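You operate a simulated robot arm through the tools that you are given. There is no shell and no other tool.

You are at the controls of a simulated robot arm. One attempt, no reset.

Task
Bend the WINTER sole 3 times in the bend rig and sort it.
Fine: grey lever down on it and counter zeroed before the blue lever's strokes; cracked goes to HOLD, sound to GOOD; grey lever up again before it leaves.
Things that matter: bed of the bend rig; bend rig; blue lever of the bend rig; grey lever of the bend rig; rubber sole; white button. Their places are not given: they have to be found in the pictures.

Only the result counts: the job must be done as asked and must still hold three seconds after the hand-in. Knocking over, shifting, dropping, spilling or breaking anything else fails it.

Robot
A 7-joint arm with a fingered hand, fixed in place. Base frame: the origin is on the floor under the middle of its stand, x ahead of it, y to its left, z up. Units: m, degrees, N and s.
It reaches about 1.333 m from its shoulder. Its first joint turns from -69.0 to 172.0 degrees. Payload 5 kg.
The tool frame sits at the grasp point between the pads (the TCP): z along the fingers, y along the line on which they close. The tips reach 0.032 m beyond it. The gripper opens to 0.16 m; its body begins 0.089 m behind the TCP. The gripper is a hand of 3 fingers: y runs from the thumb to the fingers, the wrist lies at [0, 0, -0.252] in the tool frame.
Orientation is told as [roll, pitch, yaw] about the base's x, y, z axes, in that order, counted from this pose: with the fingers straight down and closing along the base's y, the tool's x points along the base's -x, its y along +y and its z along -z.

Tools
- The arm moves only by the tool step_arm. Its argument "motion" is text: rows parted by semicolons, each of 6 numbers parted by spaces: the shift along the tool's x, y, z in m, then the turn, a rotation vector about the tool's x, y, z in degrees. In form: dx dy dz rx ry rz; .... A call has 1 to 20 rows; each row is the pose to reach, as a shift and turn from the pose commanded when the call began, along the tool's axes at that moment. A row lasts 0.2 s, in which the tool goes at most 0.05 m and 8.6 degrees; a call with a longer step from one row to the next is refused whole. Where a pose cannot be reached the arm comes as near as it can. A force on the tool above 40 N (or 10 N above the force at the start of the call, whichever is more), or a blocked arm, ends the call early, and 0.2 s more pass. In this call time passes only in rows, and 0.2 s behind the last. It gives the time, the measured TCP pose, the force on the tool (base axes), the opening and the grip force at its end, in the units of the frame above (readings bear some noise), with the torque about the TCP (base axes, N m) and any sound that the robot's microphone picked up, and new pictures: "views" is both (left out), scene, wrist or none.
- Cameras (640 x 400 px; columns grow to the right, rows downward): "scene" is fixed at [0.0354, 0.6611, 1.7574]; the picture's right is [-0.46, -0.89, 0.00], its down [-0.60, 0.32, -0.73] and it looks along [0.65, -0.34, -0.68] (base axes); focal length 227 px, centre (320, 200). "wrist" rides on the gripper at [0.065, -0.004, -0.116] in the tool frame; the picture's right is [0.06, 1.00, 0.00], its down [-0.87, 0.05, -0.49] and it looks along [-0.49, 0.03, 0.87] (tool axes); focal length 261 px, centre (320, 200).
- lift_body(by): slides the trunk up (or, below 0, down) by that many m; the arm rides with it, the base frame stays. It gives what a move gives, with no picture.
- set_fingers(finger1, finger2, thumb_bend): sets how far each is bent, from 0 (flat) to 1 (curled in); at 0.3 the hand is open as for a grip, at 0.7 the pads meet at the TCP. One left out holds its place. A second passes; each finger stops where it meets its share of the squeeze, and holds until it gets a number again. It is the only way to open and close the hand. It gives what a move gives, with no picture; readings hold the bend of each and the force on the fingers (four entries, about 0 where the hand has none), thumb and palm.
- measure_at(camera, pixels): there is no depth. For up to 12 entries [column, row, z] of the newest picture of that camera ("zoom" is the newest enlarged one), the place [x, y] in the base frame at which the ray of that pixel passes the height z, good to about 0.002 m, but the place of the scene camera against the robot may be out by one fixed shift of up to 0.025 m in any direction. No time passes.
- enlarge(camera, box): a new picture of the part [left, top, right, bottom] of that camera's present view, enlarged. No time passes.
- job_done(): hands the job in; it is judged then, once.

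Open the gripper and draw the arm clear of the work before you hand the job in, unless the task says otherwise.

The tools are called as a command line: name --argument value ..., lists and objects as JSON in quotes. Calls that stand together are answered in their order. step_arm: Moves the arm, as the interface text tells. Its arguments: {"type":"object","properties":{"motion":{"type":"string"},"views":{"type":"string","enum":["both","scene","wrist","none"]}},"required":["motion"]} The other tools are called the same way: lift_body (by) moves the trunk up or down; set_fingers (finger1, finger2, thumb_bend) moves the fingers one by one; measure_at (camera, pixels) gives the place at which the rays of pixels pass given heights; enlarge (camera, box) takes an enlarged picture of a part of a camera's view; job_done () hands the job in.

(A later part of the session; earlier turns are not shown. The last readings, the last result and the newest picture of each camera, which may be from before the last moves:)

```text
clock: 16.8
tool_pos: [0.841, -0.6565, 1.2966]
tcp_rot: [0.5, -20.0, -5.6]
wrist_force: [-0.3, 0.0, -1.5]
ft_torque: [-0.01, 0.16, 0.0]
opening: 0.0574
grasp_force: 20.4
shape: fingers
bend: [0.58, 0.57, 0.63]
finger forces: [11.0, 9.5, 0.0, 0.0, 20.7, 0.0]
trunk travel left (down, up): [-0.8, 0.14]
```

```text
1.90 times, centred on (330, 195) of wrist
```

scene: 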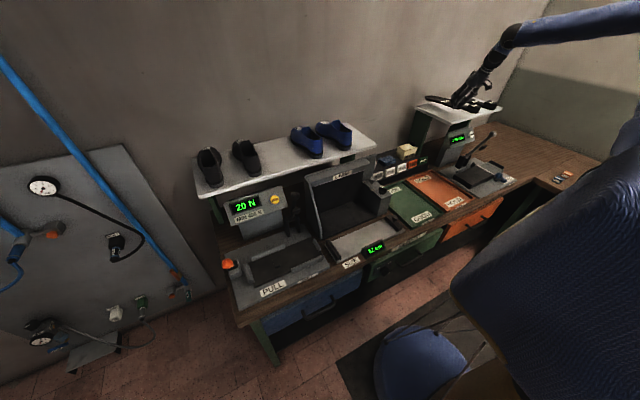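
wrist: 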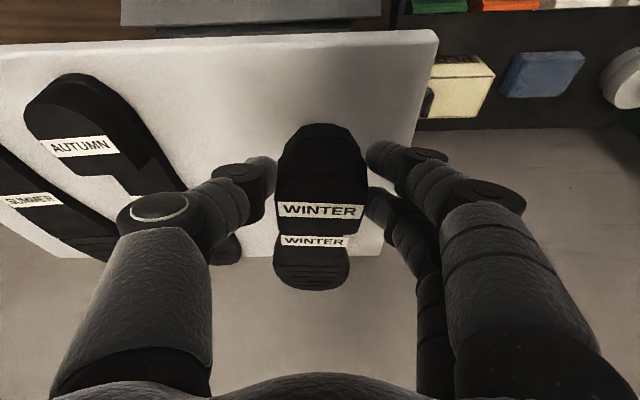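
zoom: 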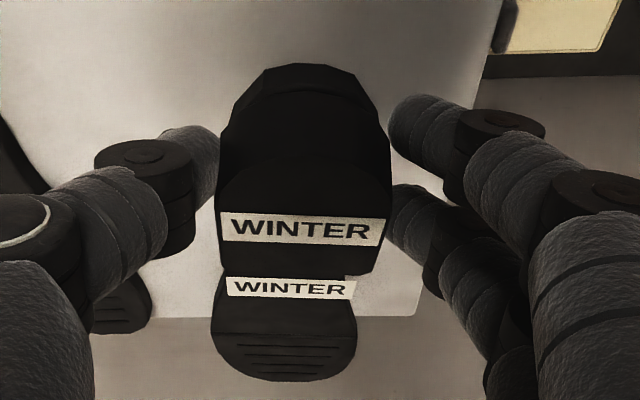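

The sole hangs steadily in the grip with a slight toe droop (about 4°). I raise it to z≈1.40 and add 4° lean to level it.

step_arm --motion "-0.0085 0 -0.0235 0 -1 0; -0.017 0 -0.047 0 -2 0; -0.0256 0 -0.0705 0 -3 0; -0.0342 0 -0.094 0 -4 0" --views "wrist"

```text
clock: 17.8
tool_pos: [0.8398, -0.6568, 1.3975]
tcp_rot: [0.5, -24.0, -5.7]
wrist_force: [0.1, 0.5, -2.6]
ft_torque: [-0.02, 0.18, -0.01]
opening: 0.0573
grasp_force: 20.6
shape: fingers
bend: [0.58, 0.57, 0.63]
finger forces: [11.1, 9.6, 0.0, 0.0, 20.6, 0.0]
trunk travel left (down, up): [-0.8, 0.14]
```

wrist: 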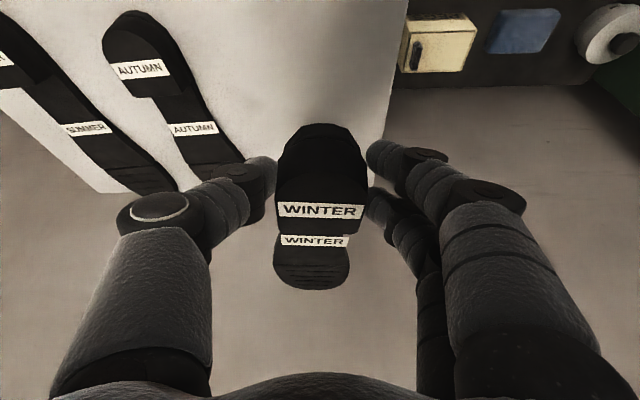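

The sole is steady. I now swing it back over the rig while turning it so that the toe points to -y (toward the flap).

step_arm --motion "0.0222 -0.0042 -0.0099 3.13 0 7.02; 0.0443 -0.0083 -0.0197 6.25 0 14.04; 0.0665 -0.0125 -0.0296 9.38 0 21.05; 0.0886 -0.0167 -0.0395 12.51 0 28.07; 0.1108 -0.0208 -0.0493 15.64 0 35.09; 0.1329 -0.025 -0.0592 18.76 0 42.11; 0.1551 -0.0291 -0.069 21.89 0 49.13; 0.1772 -0.0333 -0.0789 25.02 0 56.15; 0.1994 -0.0375 -0.0888 28.15 0 63.16; 0.2215 -0.0416 -0.0986 31.27 0 70.18; 0.2437 -0.0458 -0.1085 34.4 0 77.2" --views "both"

```text
clock: 20.2
tool_pos: [0.5709, -0.6785, 1.396]
tcp_rot: [0.1, -23.5, -90.1]
wrist_force: [0.0, -0.3, -1.4]
ft_torque: [0.18, -0.01, 0.02]
opening: 0.0569
grasp_force: 20.5
shape: fingers
bend: [0.58, 0.57, 0.63]
finger forces: [10.9, 9.7, 0.1, 0.0, 20.6, 0.0]
trunk travel left (down, up): [-0.8, 0.14]
```

scene: 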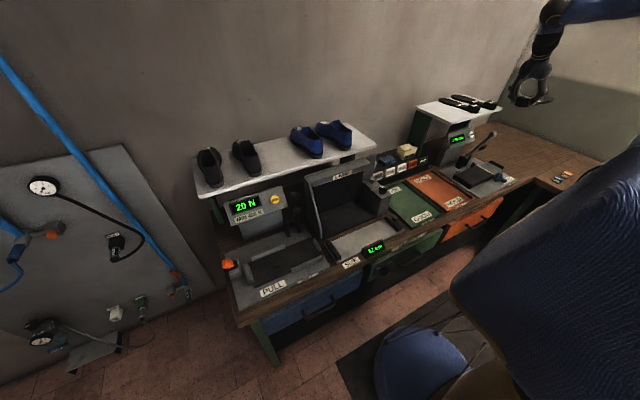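
wrist: 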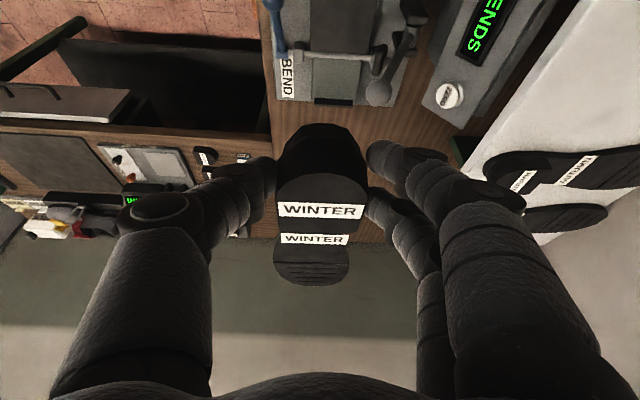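

The sole points to -y over the rig. I lower to TCP z≈1.20, still clear of the grey knob, and look.

step_arm --motion "0.0188 0 0.0345 0 0 0; 0.0377 0 0.069 0 0 0; 0.0565 0 0.1036 0 0 0; 0.0754 0 0.138 0 0 0; 0.0942 0 0.1727 0 0 0" --views "both"

enlarge --camera "scene" --box '[440, 80, 560, 200]'

enlarge --camera "wrist" --box '[200, 0, 480, 300]'

```text
clock: 21.4
tool_pos: [0.5721, -0.6605, 1.199]
tcp_rot: [0.1, -23.5, -90.0]
wrist_force: [0.1, 0.5, -2.2]
ft_torque: [0.18, 0.03, -0.01]
opening: 0.0569
grasp_force: 20.4
shape: fingers
bend: [0.58, 0.57, 0.63]
finger forces: [11.1, 9.4, 0.0, 0.0, 20.4, 0.1]
trunk travel left (down, up): [-0.8, 0.14]
```

scene: 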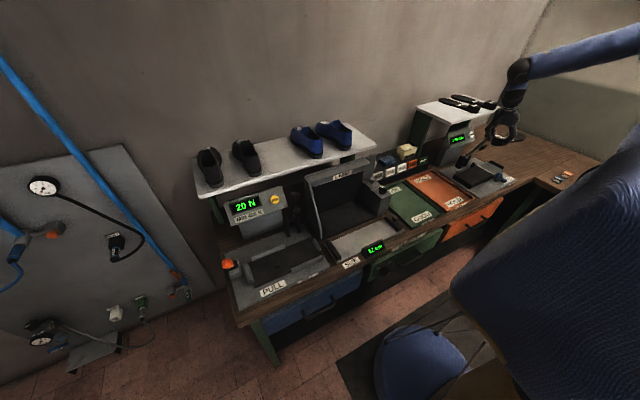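
wrist: 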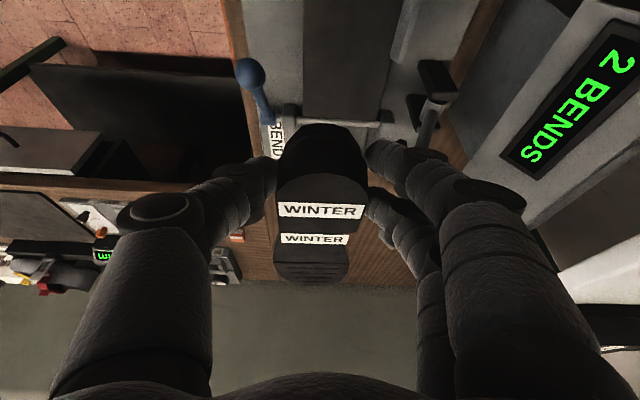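

```text
3.33 times, centred on (500, 140) of scene
```

zoom: 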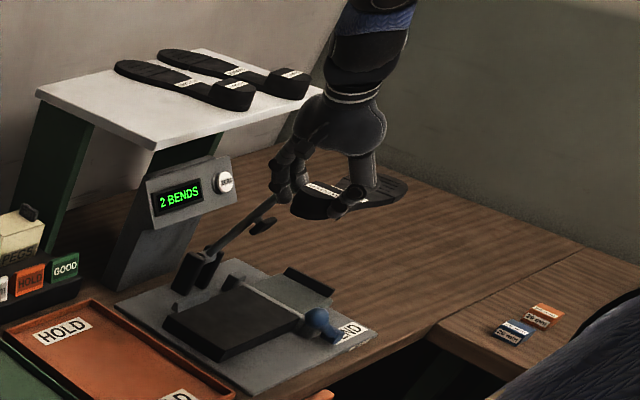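

```text
1.33 times, centred on (340, 150) of wrist
```

zoom: 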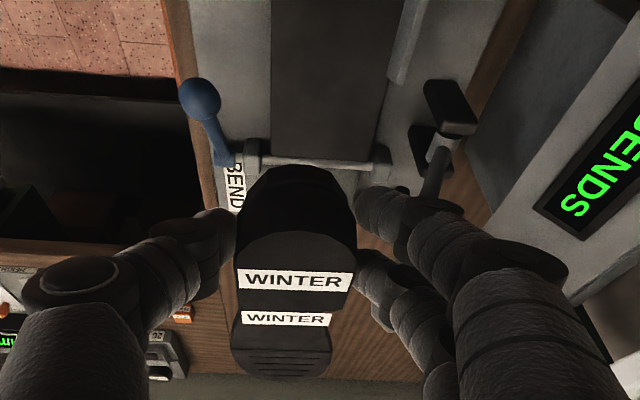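

The sole clears the grey knob (hidden behind the fingers near (399,228)). I lower straight to TCP z≈1.06.

step_arm --motion "0.014 0 0.0318 0 0 0; 0.028 0 0.0636 0 0 0; 0.0421 0 0.0954 0 0 0; 0.0561 0 0.1272 0 0 0" --views "both"

enlarge --camera "scene" --box '[450, 110, 540, 200]'

enlarge --camera "wrist" --box '[200, 0, 480, 300]'

```text
clock: 22.4
tool_pos: [0.5726, -0.6597, 1.0584]
tcp_rot: [-0.1, -23.5, -90.0]
wrist_force: [0.2, 0.2, -2.6]
ft_torque: [0.18, 0.0, -0.02]
opening: 0.0571
grasp_force: 20.6
shape: fingers
bend: [0.58, 0.57, 0.63]
finger forces: [11.0, 9.3, 0.0, 0.0, 20.3, 0.0]
trunk travel left (down, up): [-0.8, 0.14]
```

scene: 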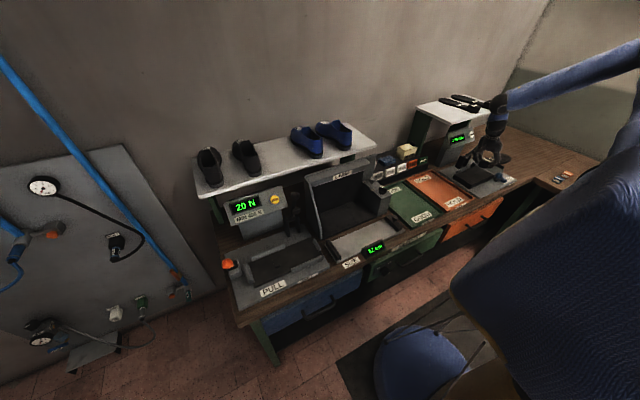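
wrist: 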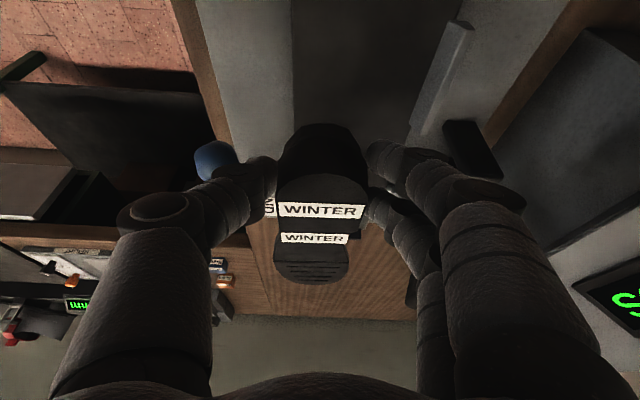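

```text
4.44 times, centred on (495, 155) of scene
```

zoom: 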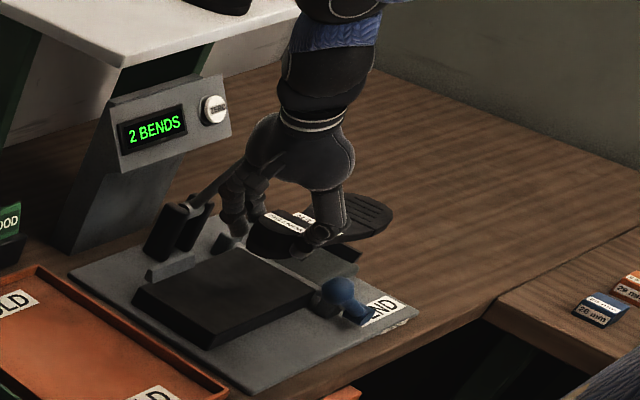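

```text
1.33 times, centred on (340, 150) of wrist
```

zoom: 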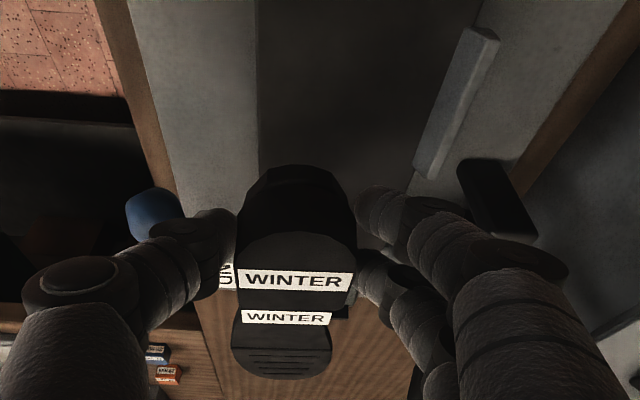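

measure_at --camera "wrist" --pixels '[[293.5, 60, 0.91], [293.5, 110, 0.91], [444, 40, 0.91], [411, 135, 0.91], [414, 120, 0.91], [451, 20, 0.91], [470, 25, 0.93], [431, 138, 0.93], [215, 158, 0.985], [245, 240, 0.88]]'

enlarge --camera "wrist" --box '[360, 0, 560, 200]'

```text
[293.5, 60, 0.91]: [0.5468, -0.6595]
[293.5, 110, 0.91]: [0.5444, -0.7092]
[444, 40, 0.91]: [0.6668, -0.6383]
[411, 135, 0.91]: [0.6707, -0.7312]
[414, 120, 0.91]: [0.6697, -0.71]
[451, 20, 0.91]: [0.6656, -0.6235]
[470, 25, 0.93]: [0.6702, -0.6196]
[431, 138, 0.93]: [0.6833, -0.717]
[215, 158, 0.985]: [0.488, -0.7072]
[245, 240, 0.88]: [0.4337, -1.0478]
```

```text
2.00 times, centred on (460, 100) of wrist
```

zoom: 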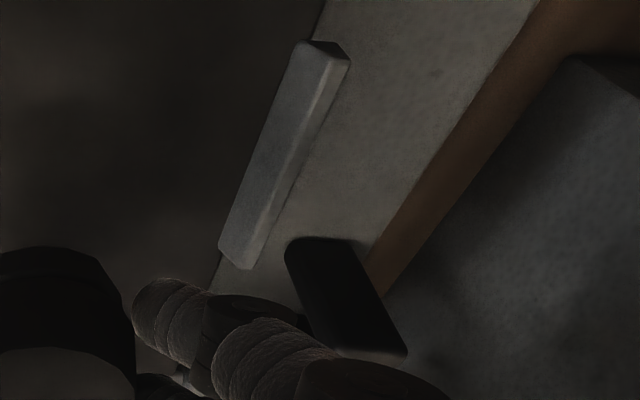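

Bed edges are confirmed at x 0.545–0.668 and the fence begins at x 0.668. I move diagonally to x≈0.606 and TCP z≈0.985, under the grey lever's foot.

step_arm --motion "0.0075 0.008 0.017 0 0 0; 0.015 0.0165 0.0337 0 0 0; 0.0222 0.025 0.0505 0 0 0; 0.0297 0.033 0.0673 0 0 0" --views "both"

enlarge --camera "scene" --box '[460, 130, 530, 200]'

enlarge --camera "wrist" --box '[200, 100, 480, 300]'

```text
clock: 23.4
tool_pos: [0.6055, -0.6594, 0.9857]
tcp_rot: [0.0, -23.5, -89.9]
wrist_force: [-0.3, 0.4, -2.6]
ft_torque: [0.17, 0.02, -0.01]
opening: 0.057
grasp_force: 19.9
shape: fingers
bend: [0.58, 0.57, 0.63]
finger forces: [10.9, 9.4, 0.0, 0.1, 20.3, 0.0]
trunk travel left (down, up): [-0.8, 0.14]
```

scene: 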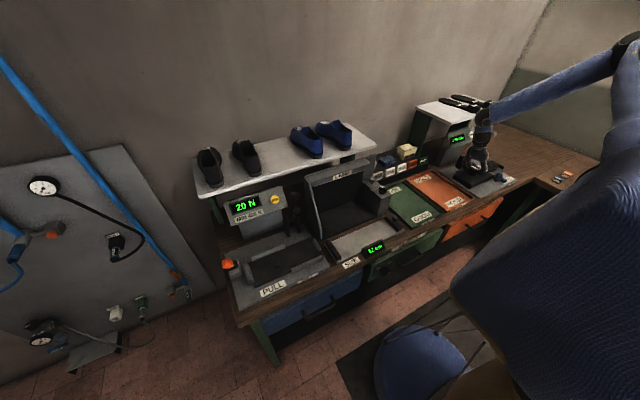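
wrist: 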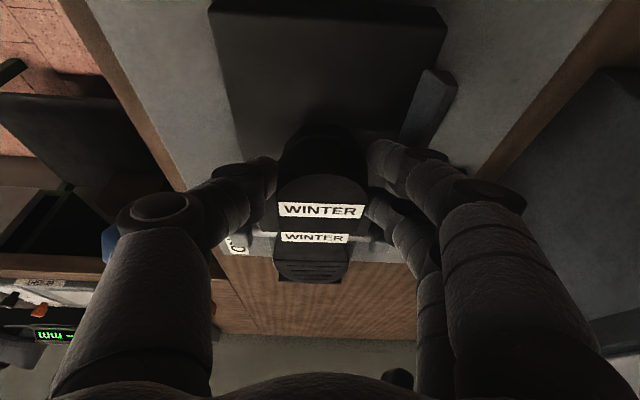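

```text
5.71 times, centred on (495, 165) of scene
```

zoom: 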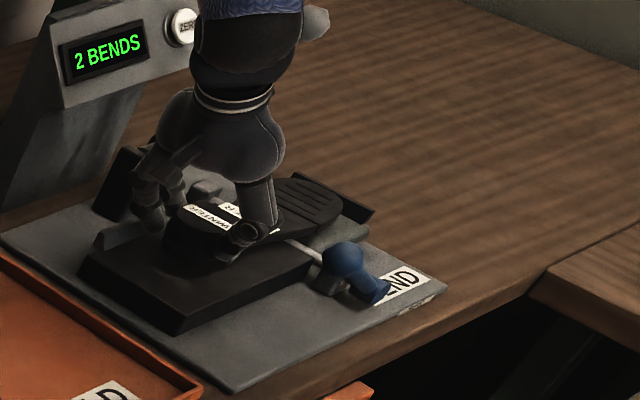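

```text
2.00 times, centred on (340, 200) of wrist
```

zoom: 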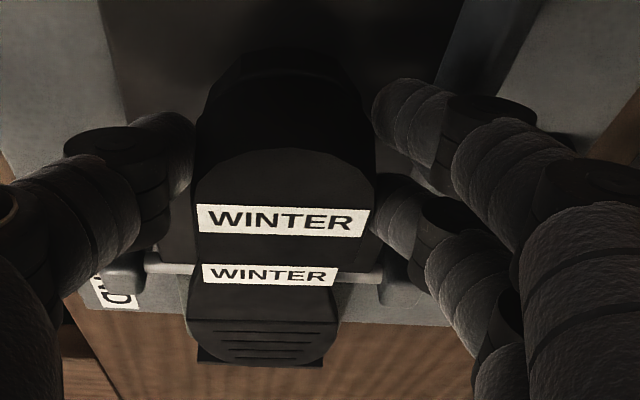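

The sole is centred over the bed with the toe just inside the flap's stop. I lower it in small steps onto the bed.

step_arm --motion "0.0024 0 0.0055 0 0 0; 0.0048 0 0.011 0 0 0; 0.0073 0 0.0165 0 0 0; 0.0097 0 0.022 0 0 0; 0.0105 0 0.0238 0 0 0" --views "wrist"

enlarge --camera "scene" --box '[460, 130, 530, 200]'

```text
clock: 24.6
tool_pos: [0.604, -0.6579, 0.9641]
tcp_rot: [0.3, -23.6, -90.0]
wrist_force: [-0.3, -3.9, 23.2]
ft_torque: [-0.22, -0.8, -0.19]
opening: 0.0572
grasp_force: 27.5
shape: fingers
bend: [0.6, 0.58, 0.63]
finger forces: [23.0, 10.1, 0.0, 0.0, 21.9, 0.1]
trunk travel left (down, up): [-0.8, 0.14]
```

wrist: 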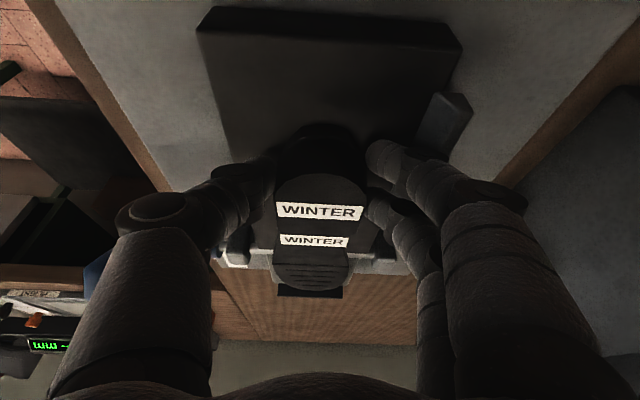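

```text
5.71 times, centred on (495, 165) of scene
```

zoom: 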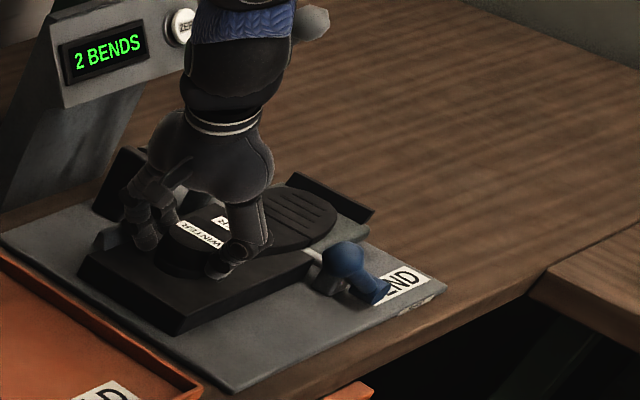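

Finger 1's tip now rests on the bed (23 N), so the sole is practically down. I relieve the press by about 2 mm and open the fingers a little.

step_arm --motion "-0.0009 0 -0.0021 0 0 0" --views "none"

set_fingers --thumb_bend 0.55 --finger1 0.54 --finger2 0.54

step_arm --motion "0 0 0 0 0 0" --views "both"

enlarge --camera "scene" --box '[460, 130, 530, 200]'

enlarge --camera "wrist" --box '[200, 100, 480, 300]'

```text
clock: 25.0
tool_pos: [0.6029, -0.6581, 0.9639]
tcp_rot: [0.1, -23.4, -90.1]
wrist_force: [2.5, -4.6, 13.6]
ft_torque: [-0.2, -0.62, -0.1]
opening: 0.0575
grasp_force: 23.6
shape: fingers
bend: [0.6, 0.58, 0.63]
finger forces: [16.5, 11.0, 0.0, 0.1, 19.7, 0.0]
trunk travel left (down, up): [-0.8, 0.14]
```

```text
clock: 26.0
tool_pos: [0.6029, -0.6574, 0.9647]
tcp_rot: [0.1, -23.5, -89.9]
wrist_force: [-1.4, -1.6, 15.3]
ft_torque: [-0.03, -0.51, -0.06]
opening: 0.064
grasp_force: 7.7
shape: fingers
bend: [0.58, 0.54, 0.55]
finger forces: [15.4, 0.1, 0.0, 0.1, 0.0, 0.1]
trunk travel left (down, up): [-0.8, 0.14]
```

```text
clock: 26.4
tool_pos: [0.6034, -0.6584, 0.9653]
tcp_rot: [0.1, -23.5, -90.0]
wrist_force: [-1.3, -0.6, 14.6]
ft_torque: [0.0, -0.46, -0.07]
opening: 0.0638
grasp_force: 7.7
shape: fingers
bend: [0.58, 0.54, 0.55]
finger forces: [15.3, 0.1, 0.0, 0.1, 0.1, 0.0]
trunk travel left (down, up): [-0.8, 0.14]
```

scene: 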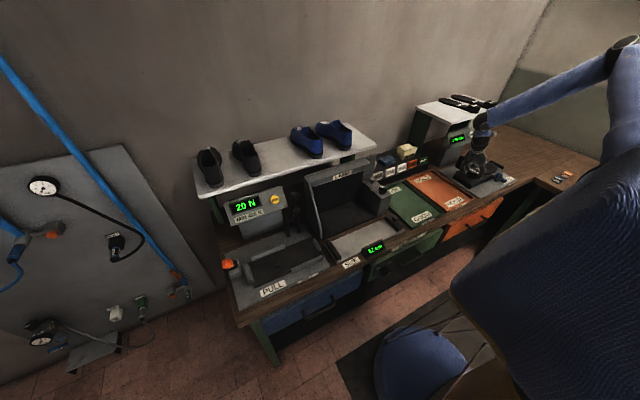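
wrist: 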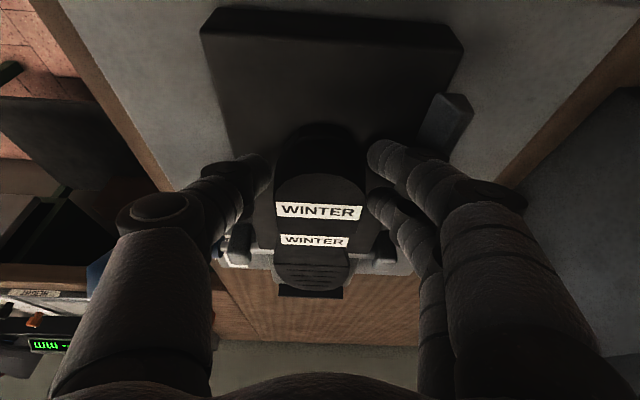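

```text
5.71 times, centred on (495, 165) of scene
```

zoom: 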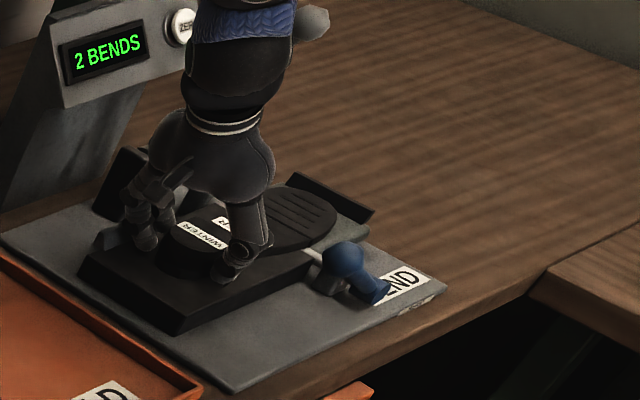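

```text
2.00 times, centred on (340, 200) of wrist
```

zoom: 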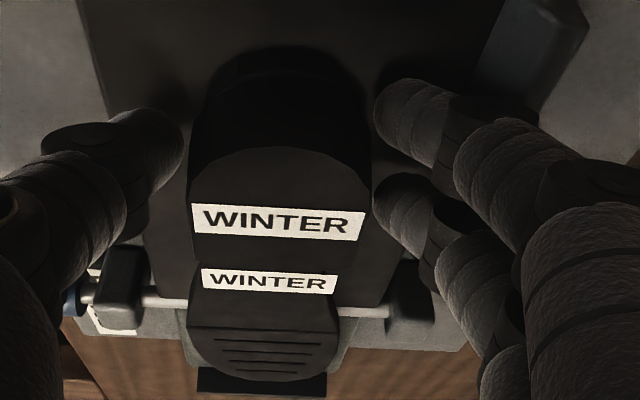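

The heel is released; only finger 1 still presses on the bed. I lift 5 mm, then open the fingers a bit more.

step_arm --motion "-0.002 0 -0.0046 0 0 0; -0.004 0 -0.0092 0 0 0" --views "none"

set_fingers --thumb_bend 0.52 --finger1 0.54 --finger2 0.52

step_arm --motion "0 0 0 0 0 0" --views "wrist"

enlarge --camera "scene" --box '[460, 130, 530, 200]'

enlarge --camera "wrist" --box '[200, 100, 480, 300]'

```text
clock: 27.0
tool_pos: [0.6026, -0.6576, 0.9747]
tcp_rot: [-0.1, -23.5, -89.8]
wrist_force: [-1.0, 0.5, -0.3]
ft_torque: [-0.03, -0.04, -0.02]
opening: 0.0686
grasp_force: 0.0
shape: fingers
bend: [0.54, 0.54, 0.55]
finger forces: [0.0, 0.1, 0.0, 0.0, 0.0, 0.0]
trunk travel left (down, up): [-0.8, 0.14]
```

```text
clock: 28.0
tool_pos: [0.6041, -0.6579, 0.9737]
tcp_rot: [0.1, -23.4, -90.1]
wrist_force: [0.9, -0.5, -0.6]
ft_torque: [-0.02, 0.0, 0.0]
opening: 0.0742
grasp_force: 0.1
shape: fingers
bend: [0.54, 0.52, 0.52]
finger forces: [0.1, 0.1, 0.0, 0.0, 0.0, 0.1]
trunk travel left (down, up): [-0.8, 0.14]
```

```text
clock: 28.4
tool_pos: [0.6038, -0.659, 0.9727]
tcp_rot: [0.1, -23.5, -90.0]
wrist_force: [0.3, 0.2, 0.1]
ft_torque: [-0.03, 0.01, -0.01]
opening: 0.0743
grasp_force: 0.0
shape: fingers
bend: [0.54, 0.52, 0.52]
finger forces: [0.0, 0.1, 0.0, 0.0, 0.0, 0.1]
trunk travel left (down, up): [-0.8, 0.14]
```

wrist: 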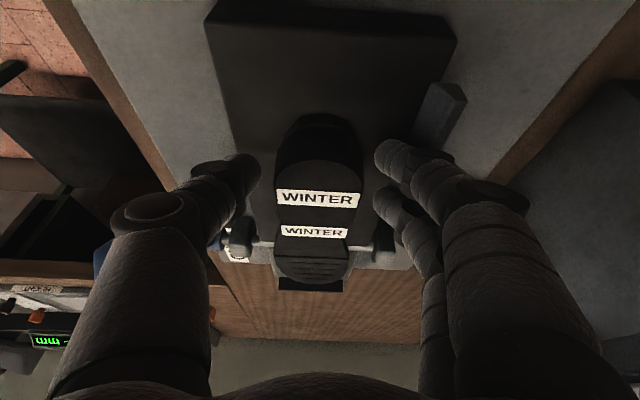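

```text
5.71 times, centred on (495, 165) of scene
```

zoom: 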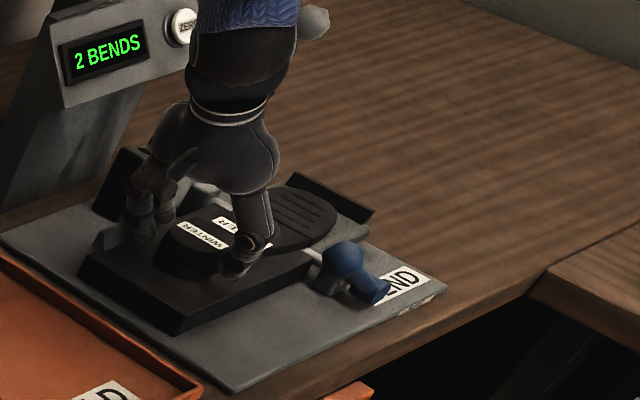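

```text
2.00 times, centred on (340, 200) of wrist
```

zoom: 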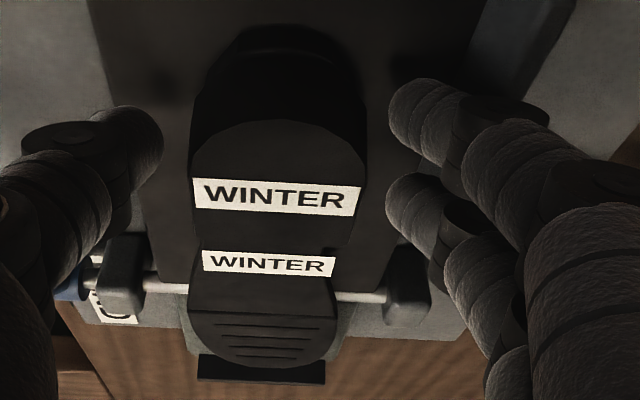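

The sole lies free on the bed. I draw the hand back along its own axis (up and toward +y).

step_arm --motion "0 0 -0.01 0 0 0; 0 0 -0.03 0 0 0; 0 0 -0.06 0 0 0; 0 0 -0.1 0 0 0; 0 0 -0.14 0 0 0; 0 0 -0.18 0 0 0; 0 0 -0.22 0 0 0; 0 0 -0.26 0 0 0" --views "both"

enlarge --camera "scene" --box '[460, 130, 530, 200]'

enlarge --camera "wrist" --box '[200, 80, 440, 260]'

```text
clock: 30.2
tool_pos: [0.6022, -0.5534, 1.2136]
tcp_rot: [0.1, -23.6, -90.0]
wrist_force: [-0.8, -0.1, -0.3]
ft_torque: [-0.04, -0.02, -0.02]
opening: 0.0745
grasp_force: 0.0
shape: fingers
bend: [0.54, 0.52, 0.52]
finger forces: [0.1, 0.0, 0.1, 0.0, 0.0, 0.0]
trunk travel left (down, up): [-0.8, 0.14]
```

scene: 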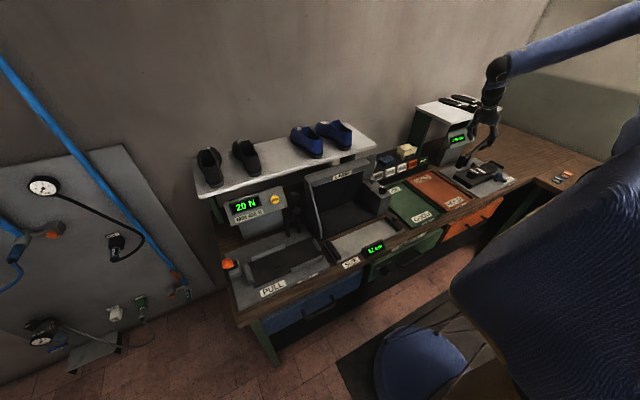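
wrist: 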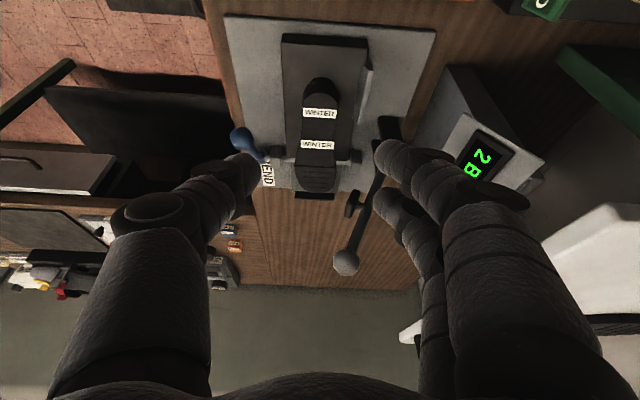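

```text
5.71 times, centred on (495, 165) of scene
```

zoom: 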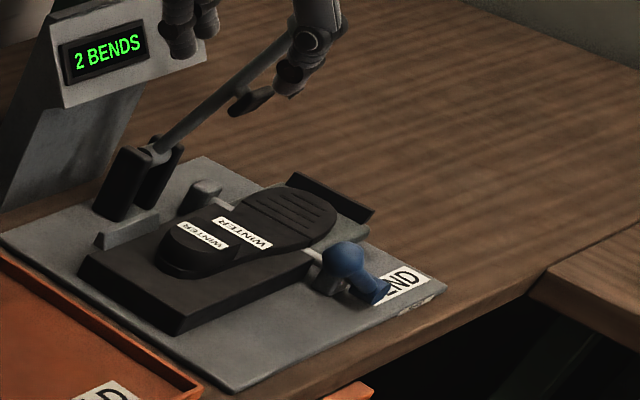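

```text
2.22 times, centred on (320, 170) of wrist
```

zoom: 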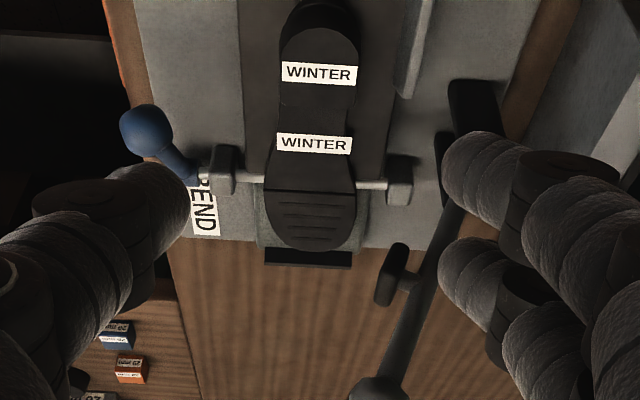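

The sole sits right: its crease lies over the hinge rod and the toe just inside the stop. I go up, straighten the hand, and close the fingers to use them as a pusher for the grey lever.

step_arm --motion "-0.0243 0 -0.0302 0 4.7 0; -0.0485 0 -0.0604 0 9.4 0; -0.0728 0 -0.0905 0 14.1 0; -0.097 0 -0.1207 0 18.8 0; -0.1213 0 -0.1509 0 23.5 0" --views "none"

set_fingers --finger1 0.7 --finger2 0.7 --thumb_bend 0.7

step_arm --motion "-0.0143 0.009 0.0036 0 0 -8.2; -0.0285 0.018 0.0073 0 0 -16.4; -0.0428 0.027 0.011 0 0 -24.5; -0.057 0.036 0.0145 0 0 -32.7; -0.0714 0.045 0.018 0 0 -40.9; -0.0856 0.055 0.022 0 0 -49; -0.1 0.064 0.0255 0 0 -57.3; -0.1142 0.073 0.029 0 0 -65.4; -0.1285 0.082 0.033 0 0 -73.6; -0.1427 0.091 0.0364 0 0 -81.8; -0.157 0.1 0.04 0 0 -90" --views "both"

```text
clock: 31.4
tool_pos: [0.6033, -0.6049, 1.3993]
tcp_rot: [0.0, 0.1, -89.9]
wrist_force: [0.1, -0.5, -0.6]
ft_torque: [0.03, -0.02, 0.03]
opening: 0.0746
grasp_force: 0.0
shape: fingers
bend: [0.54, 0.52, 0.52]
finger forces: [0.1, 0.1, 0.1, 0.0, 0.0, 0.0]
trunk travel left (down, up): [-0.8, 0.14]
```

```text
clock: 32.4
tool_pos: [0.6038, -0.6052, 1.3984]
tcp_rot: [0.0, -0.1, -90.0]
wrist_force: [-0.5, -0.6, -0.1]
ft_torque: [0.0, -0.01, 0.0]
opening: 0.0127
grasp_force: 0.0
shape: fingers
bend: [0.7, 0.7, 0.7]
finger forces: [0.0, 0.1, 0.0, 0.0, 0.0, 0.0]
trunk travel left (down, up): [-0.8, 0.14]
```

```text
clock: 34.8
tool_pos: [0.7045, -0.7626, 1.357]
tcp_rot: [0.0, 0.2, 0.2]
wrist_force: [0.0, -0.2, -0.1]
ft_torque: [0.01, 0.04, -0.02]
opening: 0.0126
grasp_force: 0.1
shape: fingers
bend: [0.7, 0.7, 0.7]
finger forces: [0.1, 0.1, 0.0, 0.0, 0.0, 0.1]
trunk travel left (down, up): [-0.8, 0.14]
```

scene: 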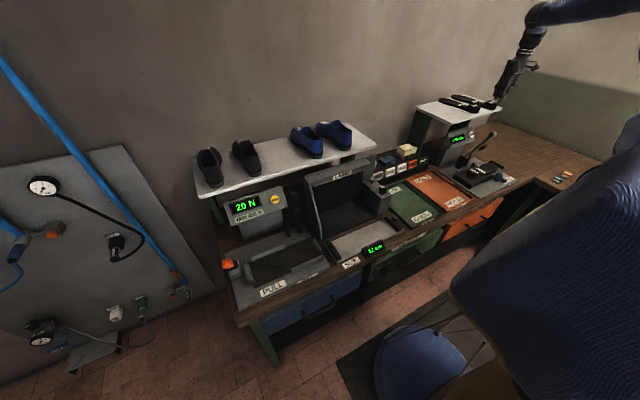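
wrist: 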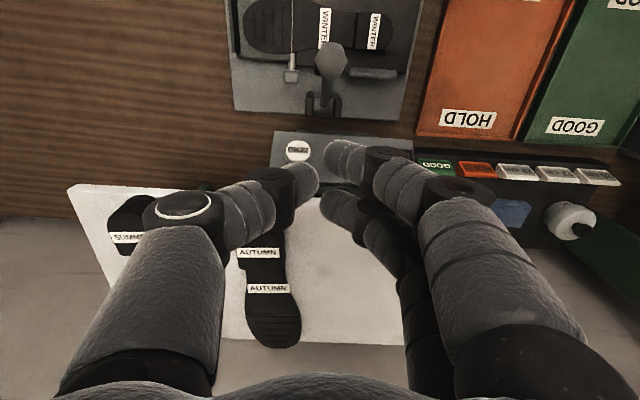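

enlarge --camera "wrist" --box '[230, 0, 430, 170]'

measure_at --camera "wrist" --pixels '[[330, 58, 1.155], [322, 104, 0.95], [298, 151, 1.08], [298, 151, 1.1], [330, 58, 1.17]]'

```text
2.35 times, centred on (330, 85) of wrist
```

zoom: 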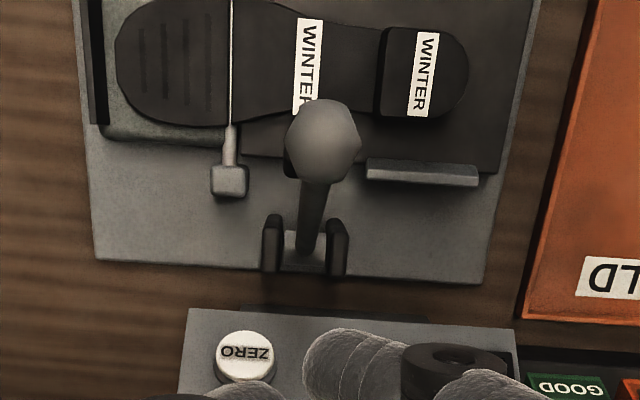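

```text
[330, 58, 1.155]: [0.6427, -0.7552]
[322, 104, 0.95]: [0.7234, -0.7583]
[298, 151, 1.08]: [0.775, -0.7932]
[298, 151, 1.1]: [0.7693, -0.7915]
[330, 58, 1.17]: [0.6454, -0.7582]
```

The knob is at about (0.644,-0.757,1.16), pivot near (0.725,0.96). I lower the closed fingertips just behind the knob.

step_arm --motion "0.002 -0.002 0.035 0 0 0; 0.0035 -0.003 0.073 0 0 0; 0.005 -0.004 0.11 0 0 0; 0.0065 -0.005 0.145 0 0 0" --views "both"

enlarge --camera "wrist" --box '[220, 60, 440, 230]'

enlarge --camera "scene" --box '[450, 80, 540, 170]'

```text
clock: 35.8
tool_pos: [0.6975, -0.7685, 1.213]
tcp_rot: [0.1, 0.0, 0.0]
wrist_force: [0.9, 0.0, -0.3]
ft_torque: [0.01, 0.03, -0.02]
opening: 0.0131
grasp_force: 0.0
shape: fingers
bend: [0.7, 0.7, 0.7]
finger forces: [0.0, 0.1, 0.1, 0.0, 0.0, 0.1]
trunk travel left (down, up): [-0.8, 0.14]
```

scene: 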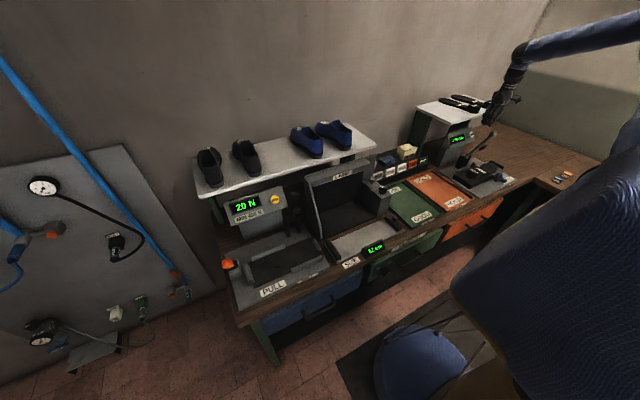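
wrist: 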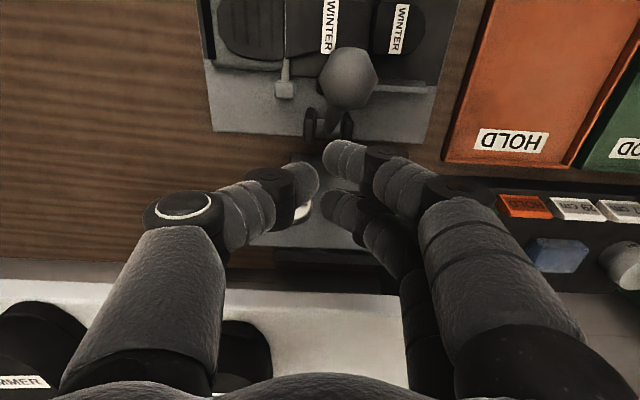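

```text
2.35 times, centred on (330, 145) of wrist
```

zoom: 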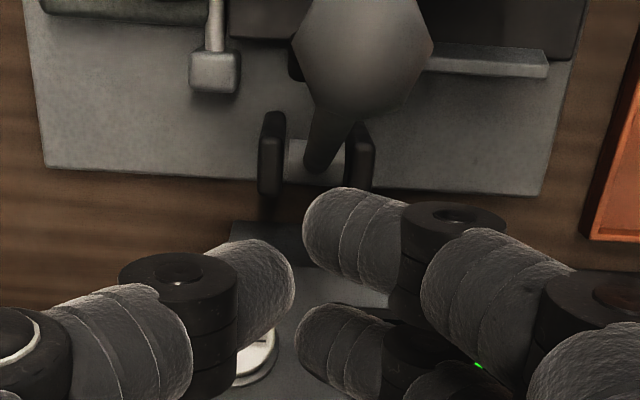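

```text
4.44 times, centred on (495, 125) of scene
```

zoom: 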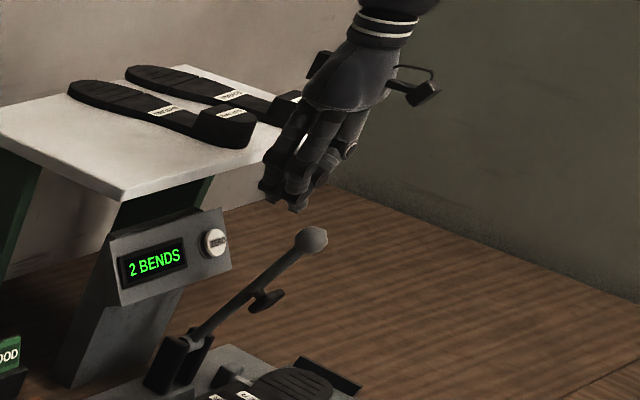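

The tips are just behind and above the knob (knob at (348,79) in the wrist view). I push toward the robot along the lever's arc, first to about 40°.

step_arm --motion "0.025 0 0.013 0 0 0; 0.039 0 0.019 0 0 0; 0.052 0 0.026 0 0 0; 0.068 0 0.036 0 0 0; 0.083 0 0.047 0 0 0" --views "both"

enlarge --camera "wrist" --box '[220, 60, 440, 230]'

enlarge --camera "scene" --box '[450, 100, 540, 190]'

```text
clock: 37.0
tool_pos: [0.6152, -0.7681, 1.1662]
tcp_rot: [0.0, -0.2, 0.1]
wrist_force: [-0.1, 0.1, -0.3]
ft_torque: [0.02, -0.02, -0.06]
opening: 0.0121
grasp_force: 0.1
shape: fingers
bend: [0.7, 0.7, 0.7]
finger forces: [0.0, 0.0, 0.1, 0.1, 0.0, 0.0]
trunk travel left (down, up): [-0.8, 0.14]
```

scene: 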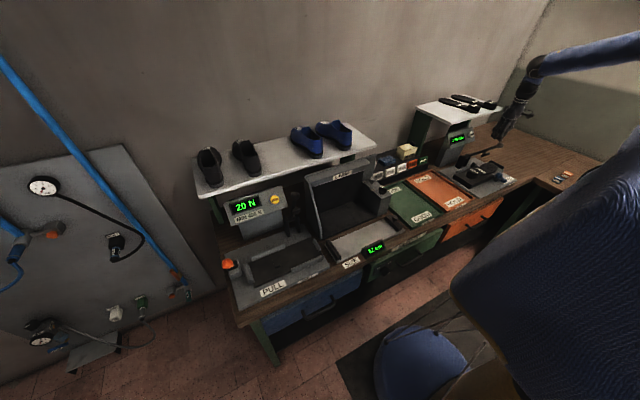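
wrist: 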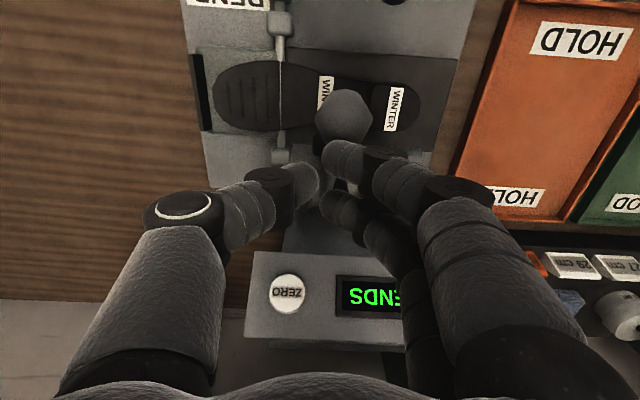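

```text
2.35 times, centred on (330, 145) of wrist
```

zoom: 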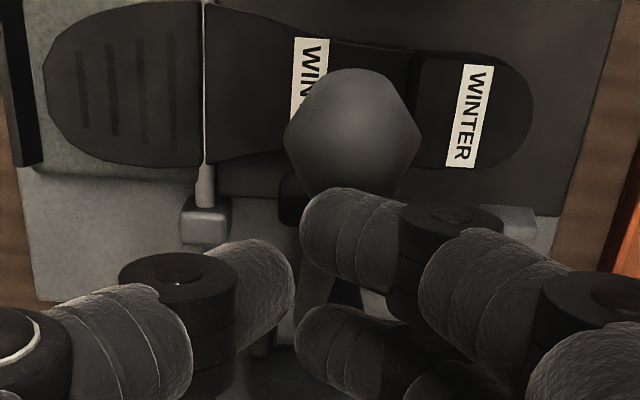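

```text
4.44 times, centred on (495, 145) of scene
```

zoom: 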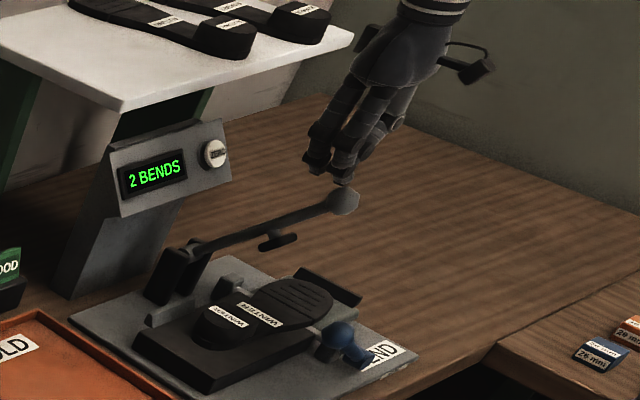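

The lever follows with almost no force. I continue along the arc to about 70°.

step_arm --motion "0.0133 0 0.013 0 0 0; 0.026 0 0.026 0 0 0; 0.0373 0 0.0413 0 0 0; 0.047 0 0.057 0 0 0; 0.056 0 0.0736 0 0 0; 0.063 0 0.091 0 0 0" --views "both"

enlarge --camera "wrist" --box '[180, 60, 440, 260]'

enlarge --camera "scene" --box '[450, 110, 540, 200]'

```text
clock: 38.4
tool_pos: [0.5511, -0.7695, 1.0755]
tcp_rot: [0.0, -0.1, 0.0]
wrist_force: [0.3, 0.5, 0.3]
ft_torque: [0.01, 0.0, 0.03]
opening: 0.0122
grasp_force: 0.1
shape: fingers
bend: [0.7, 0.7, 0.7]
finger forces: [0.0, 0.0, 0.0, 0.1, 0.1, 0.0]
trunk travel left (down, up): [-0.8, 0.14]
```

scene: 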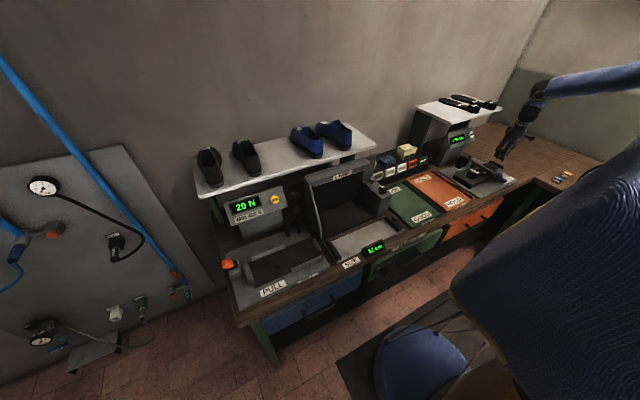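
wrist: 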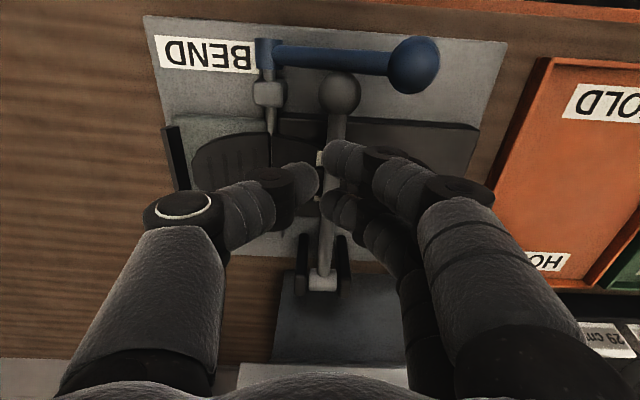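

```text
2.00 times, centred on (310, 160) of wrist
```

zoom: 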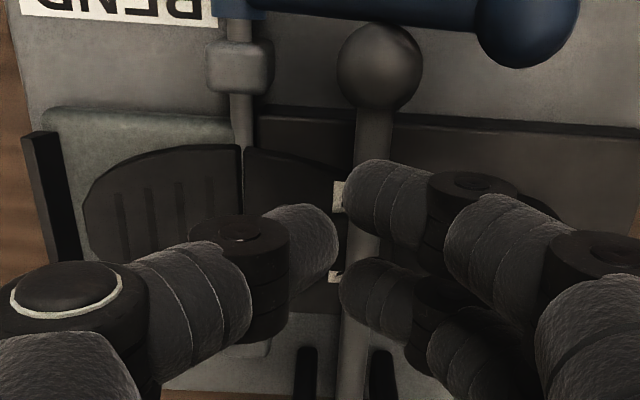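

```text
4.44 times, centred on (495, 155) of scene
```

zoom: 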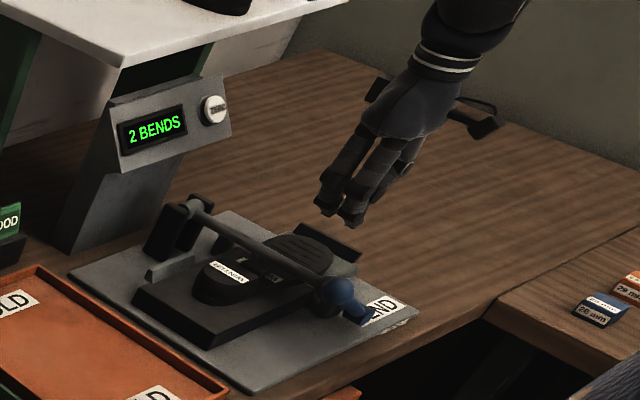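

The lever has dropped the rest of the way by itself; the knob is at wrist (340,92) with the foot on the sole. I check its height by measuring and look closely.

measure_at --camera "wrist" --pixels '[[340, 92.5, 0.96], [340, 92.5, 0.98], [322, 282, 0.96], [413, 64, 0.985], [265, 52, 0.9]]'

measure_at --camera "scene" --pixels '[[493, 173, 0.96], [493, 173, 0.98]]'

enlarge --camera "scene" --box '[465, 145, 525, 190]'

```text
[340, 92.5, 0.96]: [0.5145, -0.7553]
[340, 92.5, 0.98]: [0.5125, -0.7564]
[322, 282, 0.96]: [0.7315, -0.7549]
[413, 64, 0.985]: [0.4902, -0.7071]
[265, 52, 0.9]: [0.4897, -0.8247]
```

```text
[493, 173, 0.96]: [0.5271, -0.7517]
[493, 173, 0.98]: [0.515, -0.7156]
```

```text
8.89 times, centred on (495, 168) of scene
```

zoom: 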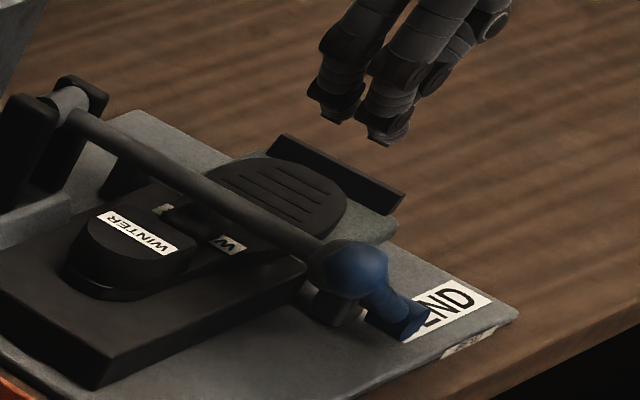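

The foot is on the sole just ahead of the heel. I press lightly on the lever rod from above to make sure it is fully down.

step_arm --motion "-0.005 0 0.025 0 0 0; -0.009 0 0.05 0 0 0; -0.009 0 0.06 0 0 0; -0.009 0 0.066 0 0 0; -0.009 0 0.072 0 0 0; -0.009 0 0.078 0 0 0" --views "both"

enlarge --camera "scene" --box '[465, 130, 525, 190]'

```text
clock: 39.8
tool_pos: [0.5595, -0.7677, 0.9996]
tcp_rot: [-0.1, -0.2, 0.1]
wrist_force: [0.7, 1.1, 11.0]
ft_torque: [0.14, -0.03, 0.0]
opening: 0.0104
grasp_force: 5.6
shape: fingers
bend: [0.71, 0.71, 0.7]
finger forces: [5.1, 5.7, 0.0, 0.0, 0.0, 0.1]
trunk travel left (down, up): [-0.8, 0.14]
```

scene: 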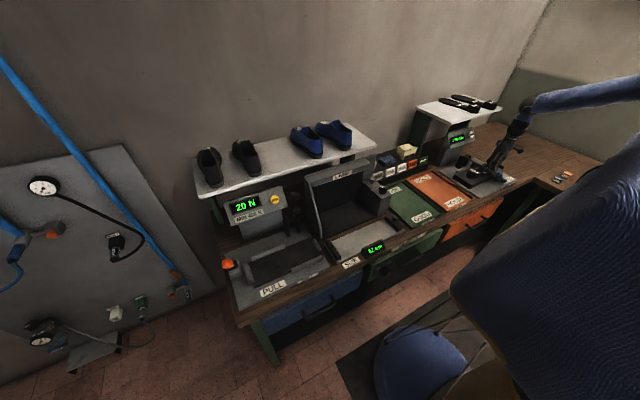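
wrist: 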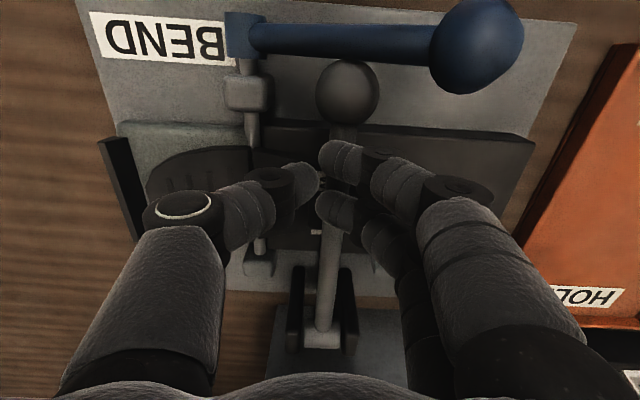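

```text
6.67 times, centred on (495, 160) of scene
```

zoom: 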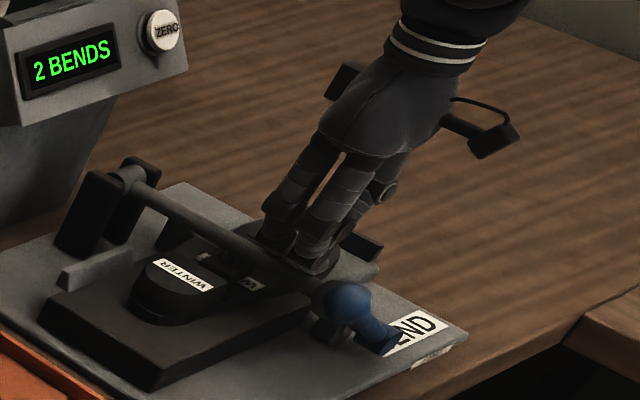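

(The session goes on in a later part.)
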